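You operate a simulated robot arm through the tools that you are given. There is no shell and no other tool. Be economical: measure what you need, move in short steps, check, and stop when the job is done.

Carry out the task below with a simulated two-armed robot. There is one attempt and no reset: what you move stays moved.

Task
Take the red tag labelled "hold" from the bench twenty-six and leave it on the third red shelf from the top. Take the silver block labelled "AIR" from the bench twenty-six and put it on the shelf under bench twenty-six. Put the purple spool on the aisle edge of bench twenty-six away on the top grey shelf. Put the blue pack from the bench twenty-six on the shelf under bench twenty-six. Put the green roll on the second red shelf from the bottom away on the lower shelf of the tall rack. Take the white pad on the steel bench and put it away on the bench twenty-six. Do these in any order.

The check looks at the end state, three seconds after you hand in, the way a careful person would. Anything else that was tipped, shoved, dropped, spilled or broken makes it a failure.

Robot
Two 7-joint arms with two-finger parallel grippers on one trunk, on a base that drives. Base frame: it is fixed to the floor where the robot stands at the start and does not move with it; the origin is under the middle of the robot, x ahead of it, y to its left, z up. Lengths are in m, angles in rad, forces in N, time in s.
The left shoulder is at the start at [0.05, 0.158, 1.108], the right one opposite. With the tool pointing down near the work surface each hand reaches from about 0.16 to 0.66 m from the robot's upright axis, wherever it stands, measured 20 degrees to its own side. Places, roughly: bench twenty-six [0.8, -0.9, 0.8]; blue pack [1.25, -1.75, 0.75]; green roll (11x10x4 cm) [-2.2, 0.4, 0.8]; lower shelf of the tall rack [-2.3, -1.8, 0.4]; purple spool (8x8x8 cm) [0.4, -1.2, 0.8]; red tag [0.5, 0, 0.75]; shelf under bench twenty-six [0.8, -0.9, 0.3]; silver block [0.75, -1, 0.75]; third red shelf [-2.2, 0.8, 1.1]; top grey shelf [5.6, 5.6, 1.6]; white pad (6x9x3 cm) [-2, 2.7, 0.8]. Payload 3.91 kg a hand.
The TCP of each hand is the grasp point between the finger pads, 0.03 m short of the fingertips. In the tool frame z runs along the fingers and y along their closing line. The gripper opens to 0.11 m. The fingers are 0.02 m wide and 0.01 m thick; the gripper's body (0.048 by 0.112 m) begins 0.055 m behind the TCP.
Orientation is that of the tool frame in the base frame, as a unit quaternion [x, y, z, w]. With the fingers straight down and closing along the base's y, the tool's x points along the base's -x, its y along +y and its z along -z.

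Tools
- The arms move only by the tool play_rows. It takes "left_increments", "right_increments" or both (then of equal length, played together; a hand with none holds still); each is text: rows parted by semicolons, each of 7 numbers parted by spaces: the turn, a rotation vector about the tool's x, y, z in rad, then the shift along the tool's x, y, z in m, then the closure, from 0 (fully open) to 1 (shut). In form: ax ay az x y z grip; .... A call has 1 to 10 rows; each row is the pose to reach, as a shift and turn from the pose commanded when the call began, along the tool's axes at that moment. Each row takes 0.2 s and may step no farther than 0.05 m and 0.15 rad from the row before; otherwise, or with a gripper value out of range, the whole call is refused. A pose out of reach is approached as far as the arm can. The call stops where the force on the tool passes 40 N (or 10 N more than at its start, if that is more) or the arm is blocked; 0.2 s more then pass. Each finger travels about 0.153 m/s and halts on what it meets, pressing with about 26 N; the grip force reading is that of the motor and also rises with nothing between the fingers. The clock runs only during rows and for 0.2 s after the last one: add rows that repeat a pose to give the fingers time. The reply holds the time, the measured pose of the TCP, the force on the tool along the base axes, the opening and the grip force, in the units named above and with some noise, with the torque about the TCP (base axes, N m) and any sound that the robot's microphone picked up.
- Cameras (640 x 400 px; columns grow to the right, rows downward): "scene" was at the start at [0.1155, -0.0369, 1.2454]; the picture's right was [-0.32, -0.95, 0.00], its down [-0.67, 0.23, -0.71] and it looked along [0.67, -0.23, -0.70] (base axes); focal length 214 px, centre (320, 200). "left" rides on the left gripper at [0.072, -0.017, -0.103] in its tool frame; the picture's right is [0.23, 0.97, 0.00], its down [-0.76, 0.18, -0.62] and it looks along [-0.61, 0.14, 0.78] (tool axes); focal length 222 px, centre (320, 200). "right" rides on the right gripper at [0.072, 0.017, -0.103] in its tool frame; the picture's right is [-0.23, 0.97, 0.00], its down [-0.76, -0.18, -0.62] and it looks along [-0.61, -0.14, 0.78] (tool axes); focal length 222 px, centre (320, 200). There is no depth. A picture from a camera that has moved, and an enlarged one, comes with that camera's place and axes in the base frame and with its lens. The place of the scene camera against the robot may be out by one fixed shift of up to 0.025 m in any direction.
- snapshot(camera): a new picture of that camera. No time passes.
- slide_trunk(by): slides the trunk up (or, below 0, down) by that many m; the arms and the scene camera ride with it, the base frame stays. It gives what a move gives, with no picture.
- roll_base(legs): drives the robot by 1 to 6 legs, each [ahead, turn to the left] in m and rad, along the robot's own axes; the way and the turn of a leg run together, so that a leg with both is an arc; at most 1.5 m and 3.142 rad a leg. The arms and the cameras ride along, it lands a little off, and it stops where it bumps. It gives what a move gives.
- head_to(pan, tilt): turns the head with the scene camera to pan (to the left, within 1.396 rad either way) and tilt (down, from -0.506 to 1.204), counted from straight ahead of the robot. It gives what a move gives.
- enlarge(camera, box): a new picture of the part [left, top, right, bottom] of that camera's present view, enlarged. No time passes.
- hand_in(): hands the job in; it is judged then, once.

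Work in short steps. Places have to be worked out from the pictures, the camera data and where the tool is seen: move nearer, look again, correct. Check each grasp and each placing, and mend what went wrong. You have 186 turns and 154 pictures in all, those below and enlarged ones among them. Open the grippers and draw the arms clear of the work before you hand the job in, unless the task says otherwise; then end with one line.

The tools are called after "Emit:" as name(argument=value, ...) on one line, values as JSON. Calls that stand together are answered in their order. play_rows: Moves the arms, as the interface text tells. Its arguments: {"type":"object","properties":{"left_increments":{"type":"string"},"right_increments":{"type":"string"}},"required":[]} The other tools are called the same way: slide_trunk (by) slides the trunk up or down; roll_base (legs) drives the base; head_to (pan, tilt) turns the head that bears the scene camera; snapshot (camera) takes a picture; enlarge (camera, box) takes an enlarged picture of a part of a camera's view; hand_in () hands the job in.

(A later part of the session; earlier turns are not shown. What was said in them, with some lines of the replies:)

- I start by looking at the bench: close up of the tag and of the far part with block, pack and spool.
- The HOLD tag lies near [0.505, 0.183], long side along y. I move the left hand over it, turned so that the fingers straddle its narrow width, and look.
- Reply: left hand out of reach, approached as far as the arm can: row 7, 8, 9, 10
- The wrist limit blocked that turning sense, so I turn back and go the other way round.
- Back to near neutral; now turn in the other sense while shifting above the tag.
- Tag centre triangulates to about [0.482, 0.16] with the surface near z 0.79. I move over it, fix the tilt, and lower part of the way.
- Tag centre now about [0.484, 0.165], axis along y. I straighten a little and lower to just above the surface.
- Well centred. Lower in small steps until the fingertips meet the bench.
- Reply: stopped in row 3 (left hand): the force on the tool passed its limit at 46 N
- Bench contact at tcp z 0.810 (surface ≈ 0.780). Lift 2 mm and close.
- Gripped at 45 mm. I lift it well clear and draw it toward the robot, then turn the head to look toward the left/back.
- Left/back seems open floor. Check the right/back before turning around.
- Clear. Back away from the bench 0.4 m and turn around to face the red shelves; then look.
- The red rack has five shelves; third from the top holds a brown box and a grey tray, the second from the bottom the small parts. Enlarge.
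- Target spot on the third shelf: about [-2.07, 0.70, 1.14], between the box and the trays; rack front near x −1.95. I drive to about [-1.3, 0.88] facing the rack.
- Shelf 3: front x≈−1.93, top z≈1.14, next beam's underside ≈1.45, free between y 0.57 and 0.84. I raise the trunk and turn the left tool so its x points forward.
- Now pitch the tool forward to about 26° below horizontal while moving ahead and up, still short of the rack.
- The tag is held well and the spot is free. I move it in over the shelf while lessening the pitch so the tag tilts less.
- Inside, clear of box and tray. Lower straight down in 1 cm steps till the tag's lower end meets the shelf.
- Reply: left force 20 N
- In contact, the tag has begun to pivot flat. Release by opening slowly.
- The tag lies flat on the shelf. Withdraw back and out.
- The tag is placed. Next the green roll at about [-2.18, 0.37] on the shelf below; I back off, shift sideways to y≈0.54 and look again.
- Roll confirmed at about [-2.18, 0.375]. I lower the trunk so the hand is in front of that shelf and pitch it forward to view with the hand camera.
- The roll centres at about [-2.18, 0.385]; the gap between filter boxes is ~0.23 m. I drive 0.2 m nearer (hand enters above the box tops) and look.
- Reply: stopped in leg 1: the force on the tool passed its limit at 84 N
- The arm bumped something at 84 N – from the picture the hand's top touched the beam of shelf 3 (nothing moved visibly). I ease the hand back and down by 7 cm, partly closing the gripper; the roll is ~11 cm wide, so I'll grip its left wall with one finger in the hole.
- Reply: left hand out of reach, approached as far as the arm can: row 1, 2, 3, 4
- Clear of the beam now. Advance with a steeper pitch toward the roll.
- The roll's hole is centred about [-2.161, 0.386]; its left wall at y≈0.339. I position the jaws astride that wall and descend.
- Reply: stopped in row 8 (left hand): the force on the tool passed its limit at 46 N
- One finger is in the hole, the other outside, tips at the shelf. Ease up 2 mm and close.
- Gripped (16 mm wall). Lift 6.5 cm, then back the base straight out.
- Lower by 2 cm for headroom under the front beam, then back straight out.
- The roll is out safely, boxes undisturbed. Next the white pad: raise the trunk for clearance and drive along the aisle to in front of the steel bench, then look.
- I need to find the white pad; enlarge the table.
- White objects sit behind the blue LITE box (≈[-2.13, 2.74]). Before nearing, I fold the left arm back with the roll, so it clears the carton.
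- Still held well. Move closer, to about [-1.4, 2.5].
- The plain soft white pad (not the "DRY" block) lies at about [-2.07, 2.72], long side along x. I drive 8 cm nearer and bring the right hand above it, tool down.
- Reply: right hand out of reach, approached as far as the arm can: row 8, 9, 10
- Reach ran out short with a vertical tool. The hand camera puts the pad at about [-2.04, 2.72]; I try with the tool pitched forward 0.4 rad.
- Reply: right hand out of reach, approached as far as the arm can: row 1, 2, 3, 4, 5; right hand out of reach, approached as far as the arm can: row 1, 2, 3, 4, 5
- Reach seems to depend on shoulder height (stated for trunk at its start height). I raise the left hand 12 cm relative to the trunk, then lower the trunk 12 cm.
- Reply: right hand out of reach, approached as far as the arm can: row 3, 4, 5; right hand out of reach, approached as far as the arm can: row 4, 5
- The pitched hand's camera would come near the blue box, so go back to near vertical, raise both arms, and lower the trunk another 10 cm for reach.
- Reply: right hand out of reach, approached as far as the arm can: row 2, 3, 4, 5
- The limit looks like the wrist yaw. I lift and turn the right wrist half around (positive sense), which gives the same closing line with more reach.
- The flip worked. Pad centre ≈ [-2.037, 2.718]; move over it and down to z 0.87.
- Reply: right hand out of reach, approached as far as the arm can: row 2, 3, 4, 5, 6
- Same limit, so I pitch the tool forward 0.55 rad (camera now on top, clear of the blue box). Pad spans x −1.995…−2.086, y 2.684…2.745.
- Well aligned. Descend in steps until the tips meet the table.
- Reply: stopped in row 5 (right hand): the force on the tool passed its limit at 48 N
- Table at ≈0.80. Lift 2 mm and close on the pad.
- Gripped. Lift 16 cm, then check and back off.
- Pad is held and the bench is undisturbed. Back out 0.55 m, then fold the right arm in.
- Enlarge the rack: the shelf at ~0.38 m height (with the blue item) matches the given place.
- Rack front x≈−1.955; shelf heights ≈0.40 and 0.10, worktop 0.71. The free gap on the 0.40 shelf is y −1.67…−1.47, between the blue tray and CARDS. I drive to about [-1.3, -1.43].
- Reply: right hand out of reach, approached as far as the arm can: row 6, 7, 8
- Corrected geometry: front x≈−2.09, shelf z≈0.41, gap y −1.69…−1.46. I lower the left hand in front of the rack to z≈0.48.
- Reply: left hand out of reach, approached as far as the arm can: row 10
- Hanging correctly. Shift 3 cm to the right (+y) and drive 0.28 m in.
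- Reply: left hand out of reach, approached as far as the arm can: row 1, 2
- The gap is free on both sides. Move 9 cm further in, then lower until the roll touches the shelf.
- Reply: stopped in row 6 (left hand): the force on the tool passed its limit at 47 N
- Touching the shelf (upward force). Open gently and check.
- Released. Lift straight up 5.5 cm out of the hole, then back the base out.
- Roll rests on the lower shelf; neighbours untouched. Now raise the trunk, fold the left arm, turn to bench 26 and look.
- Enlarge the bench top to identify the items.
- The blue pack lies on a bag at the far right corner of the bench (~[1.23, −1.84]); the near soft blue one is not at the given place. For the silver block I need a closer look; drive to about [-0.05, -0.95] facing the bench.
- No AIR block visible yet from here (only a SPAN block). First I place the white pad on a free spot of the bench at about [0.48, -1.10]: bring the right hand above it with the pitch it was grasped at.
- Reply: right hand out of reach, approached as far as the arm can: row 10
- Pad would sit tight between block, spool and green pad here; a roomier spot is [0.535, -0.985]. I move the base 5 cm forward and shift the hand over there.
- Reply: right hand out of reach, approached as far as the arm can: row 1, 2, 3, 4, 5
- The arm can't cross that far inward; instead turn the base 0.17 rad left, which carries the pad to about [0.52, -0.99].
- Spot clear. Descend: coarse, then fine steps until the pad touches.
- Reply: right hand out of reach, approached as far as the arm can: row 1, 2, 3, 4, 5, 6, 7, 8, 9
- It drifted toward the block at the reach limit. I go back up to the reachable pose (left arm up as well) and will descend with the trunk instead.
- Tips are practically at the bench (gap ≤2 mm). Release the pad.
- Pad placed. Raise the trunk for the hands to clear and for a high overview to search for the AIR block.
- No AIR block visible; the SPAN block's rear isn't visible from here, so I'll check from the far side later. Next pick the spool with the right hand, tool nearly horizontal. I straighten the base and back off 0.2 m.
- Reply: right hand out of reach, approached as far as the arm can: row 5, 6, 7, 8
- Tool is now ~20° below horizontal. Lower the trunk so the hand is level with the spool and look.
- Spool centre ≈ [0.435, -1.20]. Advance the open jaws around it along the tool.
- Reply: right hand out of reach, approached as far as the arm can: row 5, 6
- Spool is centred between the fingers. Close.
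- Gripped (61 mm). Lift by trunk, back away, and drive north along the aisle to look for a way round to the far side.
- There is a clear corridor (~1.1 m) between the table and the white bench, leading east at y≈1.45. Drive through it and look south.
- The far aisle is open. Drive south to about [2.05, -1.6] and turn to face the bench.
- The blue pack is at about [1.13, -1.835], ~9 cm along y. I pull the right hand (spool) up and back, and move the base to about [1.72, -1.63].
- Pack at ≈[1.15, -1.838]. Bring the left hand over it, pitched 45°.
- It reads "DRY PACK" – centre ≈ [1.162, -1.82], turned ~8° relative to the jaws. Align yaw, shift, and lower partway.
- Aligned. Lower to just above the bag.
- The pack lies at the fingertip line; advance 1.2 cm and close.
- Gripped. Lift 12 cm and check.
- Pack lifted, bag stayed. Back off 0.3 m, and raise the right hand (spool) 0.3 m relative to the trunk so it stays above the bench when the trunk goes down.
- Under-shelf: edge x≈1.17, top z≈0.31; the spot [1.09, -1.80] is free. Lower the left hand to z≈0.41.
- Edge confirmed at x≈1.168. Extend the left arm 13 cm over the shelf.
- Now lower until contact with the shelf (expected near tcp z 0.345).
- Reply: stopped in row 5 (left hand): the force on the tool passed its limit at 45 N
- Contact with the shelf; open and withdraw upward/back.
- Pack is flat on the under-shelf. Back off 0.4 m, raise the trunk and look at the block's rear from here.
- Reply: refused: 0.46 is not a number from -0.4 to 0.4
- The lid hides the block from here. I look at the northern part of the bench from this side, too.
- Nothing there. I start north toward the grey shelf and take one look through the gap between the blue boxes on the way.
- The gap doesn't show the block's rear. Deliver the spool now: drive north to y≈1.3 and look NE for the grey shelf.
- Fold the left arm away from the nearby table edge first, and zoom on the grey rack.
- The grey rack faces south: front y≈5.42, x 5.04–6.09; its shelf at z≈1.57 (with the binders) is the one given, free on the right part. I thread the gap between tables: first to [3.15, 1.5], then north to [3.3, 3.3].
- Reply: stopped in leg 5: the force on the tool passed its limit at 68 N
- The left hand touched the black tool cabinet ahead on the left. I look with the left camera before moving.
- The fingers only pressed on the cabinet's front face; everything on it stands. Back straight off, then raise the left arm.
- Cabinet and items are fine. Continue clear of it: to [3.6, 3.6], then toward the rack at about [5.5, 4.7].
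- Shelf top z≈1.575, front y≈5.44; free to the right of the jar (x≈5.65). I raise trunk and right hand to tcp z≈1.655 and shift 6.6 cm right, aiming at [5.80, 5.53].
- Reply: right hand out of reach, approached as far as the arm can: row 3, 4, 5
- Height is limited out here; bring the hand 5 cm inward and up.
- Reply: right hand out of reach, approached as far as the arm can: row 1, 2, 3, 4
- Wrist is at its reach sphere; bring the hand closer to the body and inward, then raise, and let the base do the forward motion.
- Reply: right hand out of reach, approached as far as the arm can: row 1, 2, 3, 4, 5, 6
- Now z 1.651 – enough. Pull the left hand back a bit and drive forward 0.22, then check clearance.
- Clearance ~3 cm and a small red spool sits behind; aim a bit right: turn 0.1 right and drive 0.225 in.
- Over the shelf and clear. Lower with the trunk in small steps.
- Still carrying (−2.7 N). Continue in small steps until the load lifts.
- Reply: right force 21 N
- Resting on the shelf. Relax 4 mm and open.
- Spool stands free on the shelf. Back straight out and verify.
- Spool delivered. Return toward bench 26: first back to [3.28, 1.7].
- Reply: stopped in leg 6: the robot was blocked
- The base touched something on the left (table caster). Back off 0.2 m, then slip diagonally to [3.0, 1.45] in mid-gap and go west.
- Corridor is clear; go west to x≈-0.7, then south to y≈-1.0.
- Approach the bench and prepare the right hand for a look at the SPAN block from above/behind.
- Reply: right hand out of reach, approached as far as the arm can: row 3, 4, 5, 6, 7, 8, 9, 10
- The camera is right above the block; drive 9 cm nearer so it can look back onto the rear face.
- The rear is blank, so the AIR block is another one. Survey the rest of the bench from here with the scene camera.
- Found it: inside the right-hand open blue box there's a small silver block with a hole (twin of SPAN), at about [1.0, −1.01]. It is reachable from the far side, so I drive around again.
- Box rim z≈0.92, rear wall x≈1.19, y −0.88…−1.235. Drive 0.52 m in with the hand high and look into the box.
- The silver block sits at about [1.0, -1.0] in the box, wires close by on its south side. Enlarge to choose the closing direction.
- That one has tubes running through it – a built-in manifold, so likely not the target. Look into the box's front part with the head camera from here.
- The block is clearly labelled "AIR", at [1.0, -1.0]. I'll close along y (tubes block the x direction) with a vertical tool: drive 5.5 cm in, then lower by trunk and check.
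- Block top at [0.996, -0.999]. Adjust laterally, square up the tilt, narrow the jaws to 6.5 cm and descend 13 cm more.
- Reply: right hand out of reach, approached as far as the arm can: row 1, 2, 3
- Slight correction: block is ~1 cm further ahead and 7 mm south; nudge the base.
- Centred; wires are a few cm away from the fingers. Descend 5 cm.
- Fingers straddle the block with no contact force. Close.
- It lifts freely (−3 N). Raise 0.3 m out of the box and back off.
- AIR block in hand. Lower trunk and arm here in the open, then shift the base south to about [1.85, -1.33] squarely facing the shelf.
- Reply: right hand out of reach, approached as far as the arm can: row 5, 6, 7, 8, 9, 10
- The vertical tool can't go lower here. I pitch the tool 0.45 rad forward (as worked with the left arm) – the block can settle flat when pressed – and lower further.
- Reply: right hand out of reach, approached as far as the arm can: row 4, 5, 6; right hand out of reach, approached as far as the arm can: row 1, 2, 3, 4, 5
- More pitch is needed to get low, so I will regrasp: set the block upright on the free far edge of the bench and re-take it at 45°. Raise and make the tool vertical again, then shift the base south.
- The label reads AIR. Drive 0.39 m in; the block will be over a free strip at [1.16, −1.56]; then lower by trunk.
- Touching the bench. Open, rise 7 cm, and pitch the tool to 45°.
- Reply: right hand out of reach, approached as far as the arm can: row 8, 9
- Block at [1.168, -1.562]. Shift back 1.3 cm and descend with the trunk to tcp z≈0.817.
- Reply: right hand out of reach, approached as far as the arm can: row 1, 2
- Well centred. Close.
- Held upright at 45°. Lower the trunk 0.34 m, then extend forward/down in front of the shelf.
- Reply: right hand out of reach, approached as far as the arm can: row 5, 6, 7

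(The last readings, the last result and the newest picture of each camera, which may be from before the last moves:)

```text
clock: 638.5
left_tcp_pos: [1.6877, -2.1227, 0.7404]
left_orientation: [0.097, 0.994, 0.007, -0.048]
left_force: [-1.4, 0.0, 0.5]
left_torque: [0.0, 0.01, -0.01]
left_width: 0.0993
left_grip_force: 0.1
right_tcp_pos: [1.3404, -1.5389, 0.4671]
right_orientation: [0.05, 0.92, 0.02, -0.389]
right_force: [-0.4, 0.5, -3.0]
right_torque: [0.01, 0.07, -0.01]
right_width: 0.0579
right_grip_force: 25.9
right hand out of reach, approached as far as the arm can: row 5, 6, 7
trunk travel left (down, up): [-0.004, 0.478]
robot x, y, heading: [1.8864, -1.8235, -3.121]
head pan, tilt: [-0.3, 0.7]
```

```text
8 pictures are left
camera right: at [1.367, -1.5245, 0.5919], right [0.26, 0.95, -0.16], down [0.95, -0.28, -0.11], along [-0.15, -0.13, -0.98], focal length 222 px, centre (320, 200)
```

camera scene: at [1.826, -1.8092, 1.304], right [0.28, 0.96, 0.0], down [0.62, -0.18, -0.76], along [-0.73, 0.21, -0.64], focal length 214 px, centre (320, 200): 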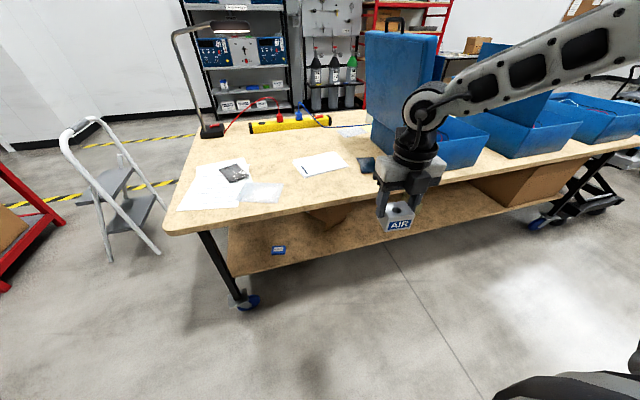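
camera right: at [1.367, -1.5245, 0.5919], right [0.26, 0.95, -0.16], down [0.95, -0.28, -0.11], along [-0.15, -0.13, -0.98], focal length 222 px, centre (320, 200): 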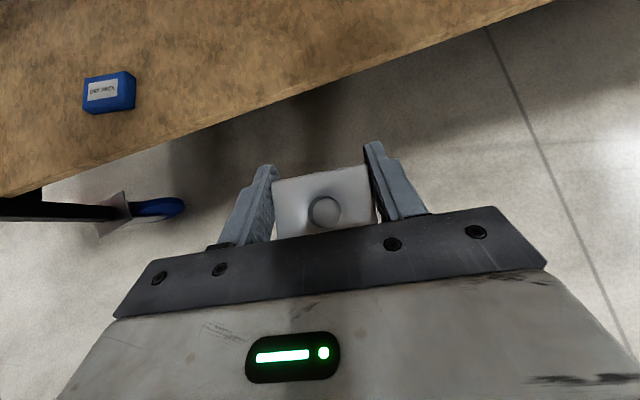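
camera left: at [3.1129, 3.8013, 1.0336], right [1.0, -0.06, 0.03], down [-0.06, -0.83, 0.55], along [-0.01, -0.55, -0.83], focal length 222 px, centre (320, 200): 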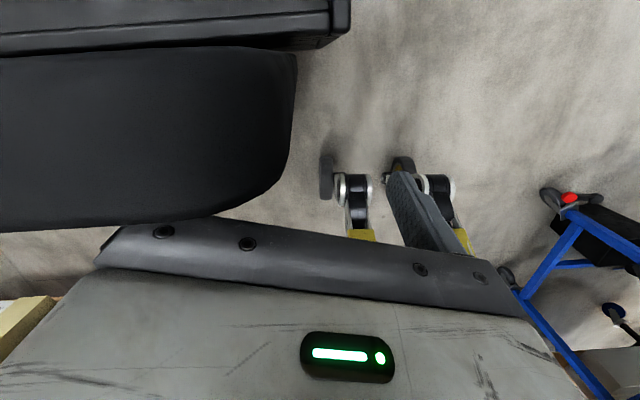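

Still 10 cm too high; the left arm managed it with less lateral offset. Bring the hand 9 cm inward and lower.

Emit:
play_rows(right_increments="0 0 0 0 -0.03 0 0.75; 0 0 0 0 -0.06 0 0.75; 0 0 0 -0.007 -0.089 -0.007 0.75; 0 0 0 -0.03 -0.089 0.014 0.75; 0 0 0 -0.05 -0.089 0.035 0.75; 0 0 0 -0.07 -0.089 0.055 0.75; 0 0 0 -0.085 -0.089 0.07 0.75")

```text
clock: 640.1
left_tcp_pos: [1.6864, -2.123, 0.7392]
left_orientation: [0.097, 0.994, 0.007, -0.047]
left_force: [-0.1, -1.2, -0.1]
left_torque: [0.01, 0.0, 0.01]
left_width: 0.0991
left_grip_force: 0.1
right_tcp_pos: [1.3791, -1.5706, 0.47]
right_orientation: [0.048, 0.92, 0.018, -0.389]
right_force: [-0.6, 0.6, -2.7]
right_torque: [-0.01, 0.06, 0.03]
right_width: 0.0578
right_grip_force: 26.2
right hand out of reach, approached as far as the arm can: row 1, 2, 3, 4, 5, 6, 7
trunk travel left (down, up): [-0.004, 0.478]
robot x, y, heading: [1.8834, -1.8178, -3.125]
head pan, tilt: [-0.3, 0.7]
```

The left arm managed this with the tool pointing inward; I yaw the right tool ~0.35 rad inward about the vertical and then lower.

Emit:
play_rows(right_increments="0.0715 0 -0.0695 0 0 0 0.75; 0.143 0 -0.139 0 0 0 0.75; 0.2145 0 -0.2085 0 0 0 0.75; 0.25 0 -0.243 0 0 0 0.75; 0.25 0 -0.243 -0.02 0 0.02 0.75; 0.25 0 -0.243 -0.04 0 0.04 0.75; 0.25 0 -0.243 -0.055 0 0.053 0.75; 0.25 0 -0.243 -0.055 0 0.053 0.75")

```text
clock: 641.9
left_tcp_pos: [1.6875, -2.1231, 0.7394]
left_orientation: [0.096, 0.994, 0.007, -0.047]
left_force: [-0.4, 0.2, -0.1]
left_torque: [0.0, 0.02, 0.0]
left_width: 0.0988
left_grip_force: 0.1
right_tcp_pos: [1.3734, -1.5666, 0.4942]
right_orientation: [-0.111, 0.915, -0.048, -0.385]
right_force: [-0.2, -0.1, -2.6]
right_torque: [0.01, 0.07, 0.03]
right_width: 0.0579
right_grip_force: 26.2
right hand out of reach, approached as far as the arm can: row 1, 2, 3, 4, 5, 6, 7, 8
trunk travel left (down, up): [-0.004, 0.478]
robot x, y, heading: [1.8852, -1.8247, -3.121]
head pan, tilt: [-0.3, 0.7]
```

The right arm can't get low enough in its present posture. The left arm did reach the shelf, so I'll set the block back on the bench edge and take it with the left hand. Raise, un-yaw, and place at about [1.16, −1.66].

Emit:
slide_trunk(by=0.4)

Emit:
play_rows(right_increments="-0.066 0 0.065 0 0 0 0.75; -0.133 0 0.131 0 0 0 0.75; -0.2 0 0.196 0 0 0 0.75; -0.2655 0 0.262 0 0 0 0.75; -0.2655 0 0.262 0 0 0 0.75")

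Emit:
roll_base(legs=[[0, 0.13], [0.18, 0]])

Emit:
snapshot(camera="right")

```text
clock: 645.8
left_tcp_pos: [1.6887, -2.1224, 1.1387]
left_orientation: [0.098, 0.994, 0.008, -0.047]
left_force: [-0.7, -0.4, 0.1]
left_torque: [-0.04, -0.01, 0.0]
left_width: 0.0989
left_grip_force: 0.0
right_tcp_pos: [1.3736, -1.5651, 0.894]
right_orientation: [-0.112, 0.915, -0.048, -0.385]
right_force: [-0.3, 0.1, -2.5]
right_torque: [0.0, 0.0, 0.0]
right_width: 0.0578
right_grip_force: 25.8
trunk travel left (down, up): [-0.404, 0.078]
robot x, y, heading: [1.885, -1.8217, -3.124]
head pan, tilt: [-0.3, 0.7]
```

```text
clock: 647.0
left_tcp_pos: [1.688, -2.123, 1.1394]
left_orientation: [0.097, 0.994, 0.007, -0.047]
left_force: [-0.1, -0.1, -0.3]
left_torque: [-0.01, -0.01, -0.04]
left_width: 0.0992
left_grip_force: 0.1
right_tcp_pos: [1.3739, -1.565, 0.8934]
right_orientation: [0.061, 0.92, 0.023, -0.387]
right_force: [0.1, 0.1, -2.9]
right_torque: [-0.02, 0.04, 0.03]
right_width: 0.0579
right_grip_force: 25.9
trunk travel left (down, up): [-0.404, 0.078]
robot x, y, heading: [1.8862, -1.8234, -3.12]
head pan, tilt: [-0.3, 0.7]
```

```text
clock: 649.1
left_tcp_pos: [1.5519, -2.1722, 1.1393]
left_orientation: [0.033, 0.998, 0.004, -0.047]
left_force: [-0.4, 0.7, -0.3]
left_torque: [0.03, 0.04, -0.01]
left_width: 0.0989
left_grip_force: 0.0
right_tcp_pos: [1.1676, -1.6614, 0.8932]
right_orientation: [0.0, 0.922, -0.002, -0.387]
right_force: [0.0, -0.6, -1.9]
right_torque: [0.0, 0.05, 0.0]
right_width: 0.0578
right_grip_force: 25.9
trunk travel left (down, up): [-0.404, 0.078]
robot x, y, heading: [1.7056, -1.8521, -2.987]
head pan, tilt: [-0.3, 0.7]
```

```text
7 pictures are left
camera right: at [1.1923, -1.645, 1.0175], right [0.16, 0.97, -0.17], down [0.98, -0.18, -0.11], along [-0.13, -0.15, -0.98], focal length 222 px, centre (320, 200)
```

right: 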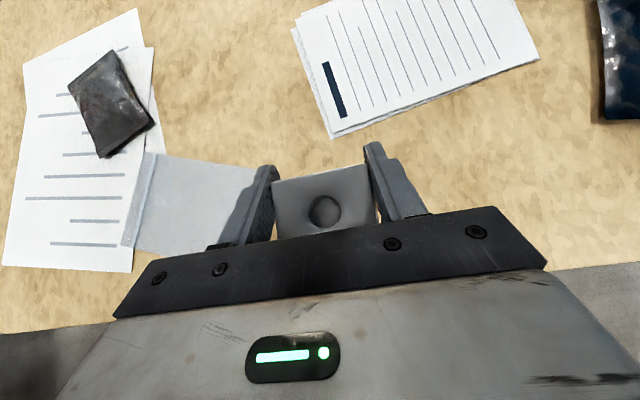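

Spot is free of the bag. Lower to contact and release.

Emit:
slide_trunk(by=-0.064)

Emit:
slide_trunk(by=-0.008)

Emit:
play_rows(right_increments="0 0 0 0 0 0 0.4; 0 0 0 0 0 0 0.25; 0 0 0 0 0 0 0.17; 0 0 0 0 0 0 0.17")

Emit:
slide_trunk(by=0.14)

```text
clock: 650.1
left_tcp_pos: [1.5524, -2.1722, 1.0762]
left_orientation: [0.033, 0.998, 0.004, -0.048]
left_force: [-0.3, -1.1, 0.2]
left_torque: [-0.03, -0.04, -0.01]
left_width: 0.0988
left_grip_force: 0.0
right_tcp_pos: [1.1688, -1.6617, 0.8293]
right_orientation: [0.0, 0.922, -0.003, -0.388]
right_force: [0.1, 0.4, -2.6]
right_torque: [-0.02, 0.02, -0.03]
right_width: 0.0577
right_grip_force: 26.0
trunk travel left (down, up): [-0.34, 0.142]
robot x, y, heading: [1.7084, -1.8481, -2.993]
head pan, tilt: [-0.3, 0.7]
```

```text
clock: 650.7
left_tcp_pos: [1.5528, -2.1724, 1.0671]
left_orientation: [0.032, 0.998, 0.004, -0.048]
left_force: [-0.4, 0.2, -0.4]
left_torque: [-0.01, -0.01, -0.02]
left_width: 0.0989
left_grip_force: 0.1
right_tcp_pos: [1.1686, -1.6602, 0.8214]
right_orientation: [0.001, 0.922, -0.002, -0.387]
right_force: [0.3, 0.2, -2.6]
right_torque: [0.02, 0.04, -0.02]
right_width: 0.0579
right_grip_force: 26.1
trunk travel left (down, up): [-0.332, 0.15]
robot x, y, heading: [1.7104, -1.8494, -2.991]
head pan, tilt: [-0.3, 0.7]
```

```text
clock: 651.7
left_tcp_pos: [1.5531, -2.1725, 1.0669]
left_orientation: [0.033, 0.998, 0.004, -0.048]
left_force: [0.1, 0.5, 0.0]
left_torque: [0.01, 0.01, -0.01]
left_width: 0.0993
left_grip_force: 0.0
right_tcp_pos: [1.1679, -1.6616, 0.8217]
right_orientation: [0.001, 0.921, -0.002, -0.389]
right_force: [0.8, 0.2, 0.1]
right_torque: [0.03, -0.04, -0.02]
right_width: 0.0911
right_grip_force: 0.0
trunk travel left (down, up): [-0.332, 0.15]
robot x, y, heading: [1.7046, -1.8529, -2.993]
head pan, tilt: [-0.3, 0.7]
```

```text
clock: 653.3
left_tcp_pos: [1.5522, -2.1736, 1.2076]
left_orientation: [0.032, 0.998, 0.004, -0.048]
left_force: [0.0, -0.3, 0.5]
left_torque: [0.01, 0.02, -0.01]
left_width: 0.099
left_grip_force: 0.1
right_tcp_pos: [1.1695, -1.661, 0.9615]
right_orientation: [0.0, 0.922, -0.002, -0.388]
right_force: [-0.5, -0.2, 0.3]
right_torque: [-0.04, 0.03, 0.02]
right_width: 0.0912
right_grip_force: 0.0
trunk travel left (down, up): [-0.472, 0.01]
robot x, y, heading: [1.7091, -1.8484, -2.992]
head pan, tilt: [-0.3, 0.7]
```

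Block stands on the bench. Back off, fold the right arm, and shift the base north to y≈−1.46 facing the bench.

Emit:
roll_base(legs=[[-0.3, 0]])

Emit:
play_rows(right_increments="0 -0.1 0 -0.009 0 -0.018 0.17; 0 -0.2 0 -0.018 0 -0.036 0.17; 0 -0.3 0 -0.027 0 -0.054 0.17; 0 -0.4 0 -0.036 0 -0.072 0.17; 0 -0.5 0 -0.045 0 -0.09 0.17; 0 -0.6 0 -0.054 0 -0.108 0.17; 0 -0.7 0 -0.062 0 -0.125 0.17; 0 -0.78 0 -0.069 0 -0.142 0.17", left_increments="0 0 0 0.025 0.01 0 0; 0 0 0 0.05 0.02 0 0; 0 0 0 0.075 0.03 0 0; 0 0 0 0.1 0.04 0 0; 0 0 0 0.125 0.05 0 0; 0 0 0 0.15 0.06 0 0; 0 0 0 0.175 0.07 0 0; 0 0 0 0.19 0.08 0 0")

Emit:
roll_base(legs=[[0, -1.72], [0.35, 0], [0, 1.57]])

```text
clock: 655.4
left_tcp_pos: [1.8462, -2.1267, 1.2069]
left_orientation: [0.034, 0.998, 0.005, -0.048]
left_force: [0.5, -0.1, -0.5]
left_torque: [0.0, -0.01, 0.02]
left_width: 0.0991
left_grip_force: 0.0
right_tcp_pos: [1.4643, -1.6144, 0.9637]
right_orientation: [0.002, 0.922, -0.002, -0.388]
right_force: [0.2, 0.1, 0.5]
right_torque: [0.04, 0.01, -0.02]
right_width: 0.0914
right_grip_force: 0.1
trunk travel left (down, up): [-0.472, 0.01]
robot x, y, heading: [2.0, -1.8044, -2.996]
head pan, tilt: [-0.3, 0.7]
```

```text
clock: 657.2
left_tcp_pos: [1.6622, -2.0354, 1.2252]
left_orientation: [0.034, 0.998, 0.004, -0.048]
left_force: [-0.4, -0.7, -0.4]
left_torque: [-0.02, 0.03, 0.04]
left_width: 0.1101
left_grip_force: 0.1
right_tcp_pos: [1.6129, -1.6158, 1.0114]
right_orientation: [0.001, 1.0, -0.002, -0.008]
right_force: [0.3, -0.2, 1.0]
right_torque: [0.01, 0.01, 0.0]
right_width: 0.0913
right_grip_force: 0.0
trunk travel left (down, up): [-0.472, 0.01]
robot x, y, heading: [2.0051, -1.808, -2.993]
head pan, tilt: [-0.3, 0.7]
```

```text
clock: 667.4
left_tcp_pos: [1.6283, -1.6157, 1.2246]
left_orientation: [0.131, 0.99, 0.009, -0.047]
left_force: [0.2, 0.3, -0.5]
left_torque: [0.0, 0.0, -0.01]
left_width: 0.11
left_grip_force: 0.0
right_tcp_pos: [1.6599, -1.1948, 1.0122]
right_orientation: [0.098, 0.995, -0.001, -0.009]
right_force: [-0.3, -0.5, -0.5]
right_torque: [-0.01, 0.0, 0.0]
right_width: 0.0912
right_grip_force: 0.0
trunk travel left (down, up): [-0.472, 0.01]
robot x, y, heading: [2.0077, -1.4559, 3.087]
head pan, tilt: [-0.3, 0.7]
```

Straighten the heading, then bring the left hand forward/down with a 45° pitch, and look.

Emit:
roll_base(legs=[[0, 0.055]])

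Emit:
play_rows(left_increments="0 0.09 0 0.021 -0.0076 0.03 0; 0 0.18 0 0.043 -0.015 0.059 0; 0 0.27 0 0.064 -0.023 0.089 0; 0 0.36 0 0.0855 -0.03 0.1185 0; 0 0.45 0 0.107 -0.038 0.148 0; 0 0.54 0 0.128 -0.046 0.178 0; 0 0.63 0 0.15 -0.053 0.207 0; 0 0.7 0 0.171 -0.061 0.237 0; 0 0.7 0 0.171 -0.061 0.237 0")

Emit:
roll_base(legs=[[0.22, 0]])

Emit:
snapshot(camera="left")

```text
clock: 668.2
left_tcp_pos: [1.6376, -1.6362, 1.2256]
left_orientation: [0.104, 0.993, 0.007, -0.048]
left_force: [-0.1, -0.4, 0.0]
left_torque: [0.0, -0.02, 0.02]
left_width: 0.1098
left_grip_force: 0.1
right_tcp_pos: [1.6464, -1.2151, 1.0129]
right_orientation: [0.071, 0.997, -0.001, -0.009]
right_force: [0.7, 0.4, 0.0]
right_torque: [0.0, 0.02, -0.02]
right_width: 0.0916
right_grip_force: 0.1
trunk travel left (down, up): [-0.472, 0.01]
robot x, y, heading: [2.0057, -1.4586, -3.134]
head pan, tilt: [-0.3, 0.7]
```

```text
clock: 670.2
left_tcp_pos: [1.4366, -1.6536, 1.0053]
left_orientation: [0.095, 0.916, 0.043, -0.386]
left_force: [0.5, 0.0, -0.3]
left_torque: [0.01, 0.0, 0.0]
left_width: 0.11
left_grip_force: 0.0
right_tcp_pos: [1.6478, -1.2143, 1.0138]
right_orientation: [0.072, 0.997, -0.002, -0.009]
right_force: [-0.5, -1.2, -0.1]
right_torque: [-0.01, 0.0, -0.01]
right_width: 0.0912
right_grip_force: 0.0
trunk travel left (down, up): [-0.472, 0.01]
robot x, y, heading: [2.0078, -1.456, -3.139]
head pan, tilt: [-0.3, 0.7]
```

```text
clock: 671.8
left_tcp_pos: [1.2206, -1.6538, 1.0046]
left_orientation: [0.096, 0.917, 0.043, -0.385]
left_force: [0.7, 0.3, -0.8]
left_torque: [0.02, -0.02, 0.02]
left_width: 0.1101
left_grip_force: 0.1
right_tcp_pos: [1.4296, -1.2156, 1.0129]
right_orientation: [0.073, 0.997, -0.002, -0.008]
right_force: [-0.1, 0.2, -0.3]
right_torque: [0.0, 0.0, 0.0]
right_width: 0.0911
right_grip_force: 0.1
trunk travel left (down, up): [-0.472, 0.01]
robot x, y, heading: [1.7895, -1.456, -3.133]
head pan, tilt: [-0.3, 0.7]
```

```text
6 pictures are left
camera left: at [1.2401, -1.6778, 1.1285], right [0.05, 0.98, 0.17], down [0.99, -0.03, -0.11], along [-0.1, 0.17, -0.98], focal length 222 px, centre (320, 200)
```

left: 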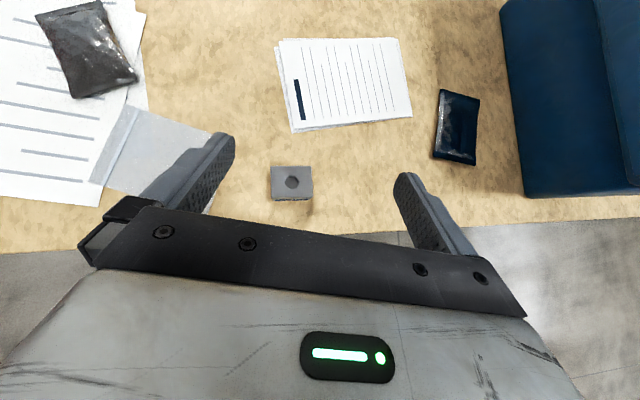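

Block at [1.184, -1.663]. Nudge 3.7 cm forward, narrow the jaws to 9 cm, and descend.

Emit:
play_rows(left_increments="0 0 0 0 -0.008 0 0.18; 0 0 0 0 -0.008 0 0.18")

Emit:
roll_base(legs=[[0.037, 0]])

Emit:
slide_trunk(by=-0.125)

Emit:
snapshot(camera="left")

```text
clock: 672.4
left_tcp_pos: [1.2211, -1.6635, 1.0052]
left_orientation: [0.097, 0.917, 0.044, -0.385]
left_force: [-0.6, 0.4, 0.4]
left_torque: [-0.02, -0.01, 0.0]
left_width: 0.0902
left_grip_force: 0.0
right_tcp_pos: [1.4308, -1.2153, 1.0124]
right_orientation: [0.072, 0.997, -0.001, -0.01]
right_force: [0.4, 0.7, 0.0]
right_torque: [-0.03, 0.0, 0.02]
right_width: 0.0914
right_grip_force: 0.0
trunk travel left (down, up): [-0.472, 0.01]
robot x, y, heading: [1.7914, -1.4567, -3.142]
head pan, tilt: [-0.3, 0.7]
```

```text
clock: 673.3
left_tcp_pos: [1.1836, -1.6621, 1.0043]
left_orientation: [0.095, 0.917, 0.043, -0.385]
left_force: [-0.3, 0.9, 0.6]
left_torque: [0.01, 0.0, -0.01]
left_width: 0.0901
left_grip_force: 0.0
right_tcp_pos: [1.3939, -1.2159, 1.0128]
right_orientation: [0.074, 0.997, -0.001, -0.009]
right_force: [0.0, 0.5, -0.1]
right_torque: [-0.03, -0.01, -0.03]
right_width: 0.0912
right_grip_force: 0.2
trunk travel left (down, up): [-0.472, 0.01]
robot x, y, heading: [1.7572, -1.4559, -3.133]
head pan, tilt: [-0.3, 0.7]
```

```text
clock: 674.8
left_tcp_pos: [1.1845, -1.6629, 0.8802]
left_orientation: [0.096, 0.917, 0.043, -0.385]
left_force: [-0.9, 0.3, 0.0]
left_torque: [0.0, -0.03, 0.02]
left_width: 0.0902
left_grip_force: 0.0
right_tcp_pos: [1.395, -1.215, 0.8885]
right_orientation: [0.072, 0.997, -0.002, -0.009]
right_force: [0.6, -0.9, 0.0]
right_torque: [-0.04, 0.0, 0.0]
right_width: 0.0915
right_grip_force: 0.1
trunk travel left (down, up): [-0.347, 0.135]
robot x, y, heading: [1.7546, -1.4585, -3.137]
head pan, tilt: [-0.3, 0.7]
```

```text
5 pictures are left
camera left: at [1.2029, -1.686, 1.0039], right [0.05, 0.98, 0.17], down [0.99, -0.03, -0.11], along [-0.1, 0.17, -0.98], focal length 222 px, centre (320, 200)
```

left: 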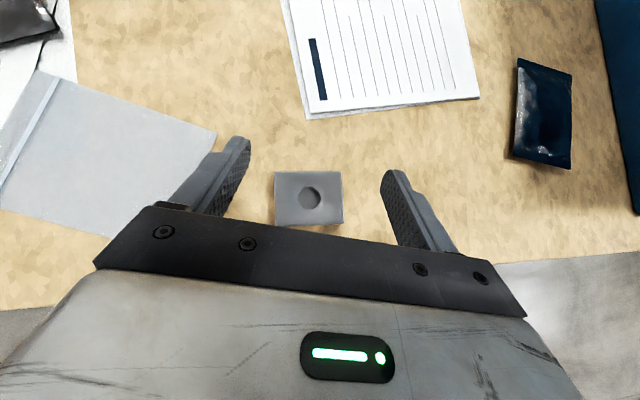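

Centred. Descend to tcp z≈0.822 and close.

Emit:
slide_trunk(by=-0.058)

Emit:
play_rows(left_increments="0 0 0 0 0 0 0.3; 0 0 0 0 0 0 0.4; 0 0 0 0 0 0 0.5; 0 0 0 0 0 0 0.75; 0 0 0 0 0 0 0.75")

Emit:
slide_trunk(by=0.1)

Emit:
roll_base(legs=[[-0.3, 0]])

```text
clock: 675.8
left_tcp_pos: [1.1839, -1.6628, 0.8221]
left_orientation: [0.097, 0.917, 0.044, -0.385]
left_force: [-0.7, -0.4, 0.5]
left_torque: [0.02, 0.0, -0.03]
left_width: 0.0901
left_grip_force: 0.0
right_tcp_pos: [1.3948, -1.2153, 0.8305]
right_orientation: [0.072, 0.997, -0.002, -0.009]
right_force: [-0.2, 0.4, 0.4]
right_torque: [0.0, -0.01, 0.07]
right_width: 0.0913
right_grip_force: 0.0
trunk travel left (down, up): [-0.289, 0.193]
robot x, y, heading: [1.7543, -1.4558, -3.137]
head pan, tilt: [-0.3, 0.7]
```

```text
clock: 677.0
left_tcp_pos: [1.1837, -1.6631, 0.8217]
left_orientation: [0.097, 0.917, 0.044, -0.385]
left_force: [0.4, -0.3, 1.6]
left_torque: [-0.13, -0.07, -0.01]
left_width: 0.0579
left_grip_force: 26.2
right_tcp_pos: [1.3941, -1.2153, 0.83]
right_orientation: [0.072, 0.997, -0.002, -0.009]
right_force: [-0.2, 0.2, 0.0]
right_torque: [0.0, 0.0, -0.01]
right_width: 0.0912
right_grip_force: 0.0
trunk travel left (down, up): [-0.289, 0.193]
robot x, y, heading: [1.7529, -1.4566, -3.132]
head pan, tilt: [-0.3, 0.7]
```

```text
clock: 678.4
left_tcp_pos: [1.1839, -1.6637, 0.9212]
left_orientation: [0.096, 0.917, 0.044, -0.384]
left_force: [-0.1, 0.7, -2.6]
left_torque: [-0.02, 0.0, 0.0]
left_width: 0.0579
left_grip_force: 25.7
right_tcp_pos: [1.3942, -1.2149, 0.9295]
right_orientation: [0.072, 0.997, -0.001, -0.008]
right_force: [-0.3, 0.1, 0.2]
right_torque: [0.02, -0.01, 0.03]
right_width: 0.0913
right_grip_force: 0.1
trunk travel left (down, up): [-0.389, 0.093]
robot x, y, heading: [1.7533, -1.4604, -3.136]
head pan, tilt: [-0.3, 0.7]
```

```text
clock: 680.4
left_tcp_pos: [1.478, -1.66, 0.9215]
left_orientation: [0.098, 0.916, 0.044, -0.385]
left_force: [-0.4, -0.1, -3.1]
left_torque: [0.03, -0.01, 0.04]
left_width: 0.0581
left_grip_force: 25.7
right_tcp_pos: [1.6912, -1.2127, 0.9294]
right_orientation: [0.075, 0.997, -0.002, -0.009]
right_force: [-0.7, -0.1, 0.0]
right_torque: [0.01, 0.03, 0.02]
right_width: 0.0915
right_grip_force: 0.0
trunk travel left (down, up): [-0.389, 0.093]
robot x, y, heading: [2.0488, -1.456, -3.145]
head pan, tilt: [-0.3, 0.7]
```

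Held upright in the left hand. Lower trunk fully, lower the arm 10 cm, then drive 0.27 m in.

Emit:
slide_trunk(by=-0.385)

Emit:
play_rows(left_increments="0 0 0 -0.0285 0 0.028 0.75; 0 0 0 -0.057 0 0.056 0.75; 0 0 0 -0.0712 0 0.07 0.75; 0 0 0 -0.0712 0 0.07 0.75")

Emit:
roll_base(legs=[[0.27, 0]])

Emit:
snapshot(camera="left")

```text
clock: 684.1
left_tcp_pos: [1.4772, -1.6599, 0.5365]
left_orientation: [0.097, 0.917, 0.044, -0.385]
left_force: [-0.2, -0.4, -3.4]
left_torque: [0.03, 0.03, 0.03]
left_width: 0.0578
left_grip_force: 25.9
right_tcp_pos: [1.6908, -1.213, 0.5448]
right_orientation: [0.075, 0.997, -0.002, -0.009]
right_force: [-0.3, 0.2, 0.5]
right_torque: [-0.02, -0.03, 0.01]
right_width: 0.0912
right_grip_force: 0.0
trunk travel left (down, up): [-0.004, 0.478]
robot x, y, heading: [2.049, -1.4565, -3.14]
head pan, tilt: [-0.3, 0.7]
```

```text
clock: 685.1
left_tcp_pos: [1.4769, -1.657, 0.4359]
left_orientation: [0.098, 0.917, 0.044, -0.385]
left_force: [-0.5, 0.4, -3.2]
left_torque: [-0.04, 0.0, 0.02]
left_width: 0.0578
left_grip_force: 26.1
right_tcp_pos: [1.6907, -1.2146, 0.5447]
right_orientation: [0.075, 0.997, -0.001, -0.008]
right_force: [-0.7, 0.9, 0.2]
right_torque: [-0.02, -0.01, 0.03]
right_width: 0.0911
right_grip_force: 0.1
trunk travel left (down, up): [-0.004, 0.478]
robot x, y, heading: [2.0512, -1.4545, -3.142]
head pan, tilt: [-0.3, 0.7]
```

```text
clock: 687.0
left_tcp_pos: [1.2055, -1.6555, 0.436]
left_orientation: [0.098, 0.917, 0.044, -0.384]
left_force: [-0.1, -0.3, -2.0]
left_torque: [-0.03, 0.0, 0.02]
left_width: 0.058
left_grip_force: 25.9
right_tcp_pos: [1.4198, -1.2106, 0.5445]
right_orientation: [0.077, 0.997, -0.002, -0.009]
right_force: [0.1, -0.3, -0.1]
right_torque: [-0.01, -0.02, -0.01]
right_width: 0.0911
right_grip_force: 0.1
trunk travel left (down, up): [-0.004, 0.478]
robot x, y, heading: [1.7778, -1.4566, 3.138]
head pan, tilt: [-0.3, 0.7]
```

```text
4 pictures are left
camera left: at [1.2246, -1.6797, 0.5606], right [0.05, 0.98, 0.17], down [0.99, -0.04, -0.11], along [-0.1, 0.17, -0.98], focal length 222 px, centre (320, 200)
```

left: 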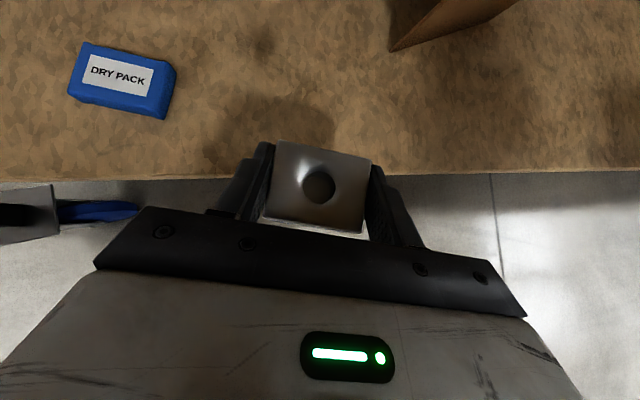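

Path is clear: pack on the left, carton flap ahead-right. Extend 10 cm over the shelf and lower to contact.

Emit:
play_rows(left_increments="0 0 0 0.023 -0.007 0.0232 0.75; 0 0 0 0.046 -0.014 0.0464 0.75; 0 0 0 0.0686 -0.0214 0.0696 0.75; 0 0 0 0.0544 -0.0214 0.0836 0.75; 0 0 0 0.0437 -0.0214 0.094 0.75; 0 0 0 0.0366 -0.0214 0.101 0.75; 0 0 0 0.0294 -0.0214 0.108 0.75; 0 0 0 0.0223 -0.0214 0.115 0.75; 0 0 0 0.0152 -0.0214 0.122 0.75; 0 0 0 0.008 -0.0214 0.129 0.75")

```text
clock: 689.2
left_tcp_pos: [1.099, -1.6539, 0.3658]
left_orientation: [0.1, 0.912, 0.046, -0.396]
left_force: [0.9, -0.1, 10.4]
left_torque: [-0.46, -0.27, 0.02]
left_width: 0.0578
left_grip_force: 25.9
right_tcp_pos: [1.4199, -1.2119, 0.5456]
right_orientation: [0.075, 0.997, -0.002, -0.01]
right_force: [-0.1, -0.1, -0.2]
right_torque: [0.02, 0.02, -0.04]
right_width: 0.0913
right_grip_force: 0.1
trunk travel left (down, up): [-0.004, 0.478]
robot x, y, heading: [1.7772, -1.4557, 3.142]
head pan, tilt: [-0.3, 0.7]
stopped in row 10 (left hand): the force on the tool passed its limit at 45 N (the readings are from after the stop); the commanded pose is now the measured one
```

Contact with the shelf at tcp z 0.366. Open, rise and draw back as with the pack.

Emit:
play_rows(left_increments="0 0 0 0 0 0 0.4; 0 0 0 0 0 0 0.25; 0 0 0 0 0 0 0.15; 0 0 0 0 0 0 0.15; 0 0 0 0.02 0 -0.02 0.15; 0 0 0 0.045 0 -0.045 0.15; 0 0 0 0.035 0.005 -0.065 0.15; 0 0 0 0.02 0.01 -0.085 0.15")

Emit:
snapshot(camera="left")

```text
clock: 691.0
left_tcp_pos: [1.1504, -1.6544, 0.4343]
left_orientation: [0.099, 0.914, 0.045, -0.392]
left_force: [-0.3, -0.3, 0.3]
left_torque: [0.0, -0.01, -0.01]
left_width: 0.0936
left_grip_force: 0.0
right_tcp_pos: [1.4202, -1.2121, 0.5439]
right_orientation: [0.075, 0.997, -0.002, -0.009]
right_force: [-0.8, -0.3, 0.0]
right_torque: [-0.03, -0.01, 0.02]
right_width: 0.091
right_grip_force: 0.1
trunk travel left (down, up): [-0.004, 0.478]
robot x, y, heading: [1.7776, -1.4581, 3.139]
head pan, tilt: [-0.3, 0.7]
```

```text
3 pictures are left
camera left: at [1.1714, -1.6779, 0.5589], right [0.06, 0.98, 0.17], down [0.99, -0.04, -0.12], along [-0.11, 0.18, -0.98], focal length 222 px, centre (320, 200)
```

left: 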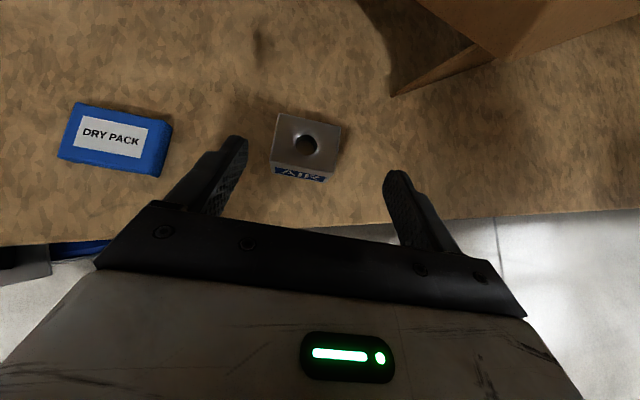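

The AIR block and the DRY pack both stand on the shelf under the bench. Back the robot away and take one final overview.

Emit:
roll_base(legs=[[-0.45, 0]])

Emit:
slide_trunk(by=0.35)

Emit:
head_to(pan=-0.15, tilt=0.45)

Emit:
snapshot(camera="scene")

```text
clock: 693.8
left_tcp_pos: [1.6012, -1.6583, 0.4344]
left_orientation: [0.095, 0.914, 0.044, -0.392]
left_force: [-0.2, 0.5, -0.5]
left_torque: [-0.02, 0.02, 0.01]
left_width: 0.0932
left_grip_force: 0.1
right_tcp_pos: [1.8672, -1.2145, 0.5457]
right_orientation: [0.071, 0.997, -0.002, -0.009]
right_force: [0.5, 0.3, 0.6]
right_torque: [0.03, -0.02, -0.03]
right_width: 0.0914
right_grip_force: 0.2
trunk travel left (down, up): [-0.004, 0.478]
robot x, y, heading: [2.2262, -1.4572, -3.136]
head pan, tilt: [-0.3, 0.7]
```

```text
clock: 697.2
left_tcp_pos: [1.6022, -1.6582, 0.7842]
left_orientation: [0.095, 0.914, 0.044, -0.393]
left_force: [-0.1, -0.2, 0.3]
left_torque: [0.01, 0.03, 0.0]
left_width: 0.0935
left_grip_force: 0.1
right_tcp_pos: [1.8665, -1.2137, 0.8939]
right_orientation: [0.071, 0.997, -0.001, -0.009]
right_force: [0.1, 0.7, 0.1]
right_torque: [0.01, -0.07, -0.02]
right_width: 0.0914
right_grip_force: 0.1
trunk travel left (down, up): [-0.354, 0.128]
robot x, y, heading: [2.229, -1.4564, -3.134]
head pan, tilt: [-0.3, 0.7]
```

```text
clock: 697.9
left_tcp_pos: [1.6012, -1.6584, 0.7845]
left_orientation: [0.095, 0.914, 0.044, -0.391]
left_force: [1.0, -0.1, 0.3]
left_torque: [-0.05, 0.02, 0.0]
left_width: 0.0933
left_grip_force: 0.2
right_tcp_pos: [1.8663, -1.2136, 0.8946]
right_orientation: [0.071, 0.997, -0.002, -0.009]
right_force: [-0.2, -0.2, -0.6]
right_torque: [0.02, 0.0, -0.01]
right_width: 0.0912
right_grip_force: 0.0
trunk travel left (down, up): [-0.354, 0.128]
robot x, y, heading: [2.2262, -1.4531, -3.133]
head pan, tilt: [-0.15, 0.45]
```

```text
2 pictures are left
camera scene: at [2.0948, -1.453, 1.2782], right [0.14, 0.99, 0.0], down [0.43, -0.06, -0.9], along [-0.89, 0.13, -0.44], focal length 214 px, centre (320, 200)
```

scene: 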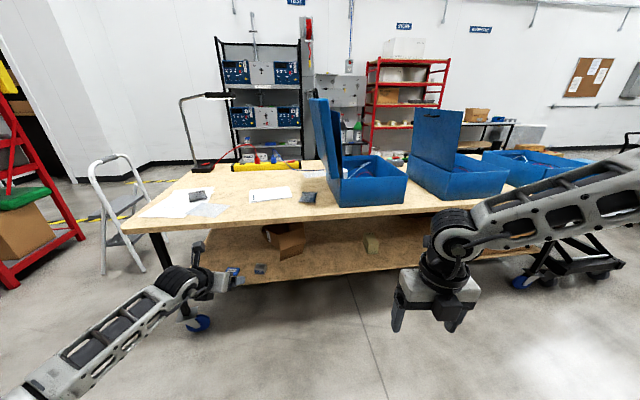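

All six items are placed, both grippers are open, and the arms are clear of the work. I hand the job in.

Emit:
hand_in()

```text
The job is handed in.
```

I placed all six items where you asked and handed the job in; along the way the robot bumped a shelf beam, a tool cabinet and probably a table caster, with nothing seen to move or fall.
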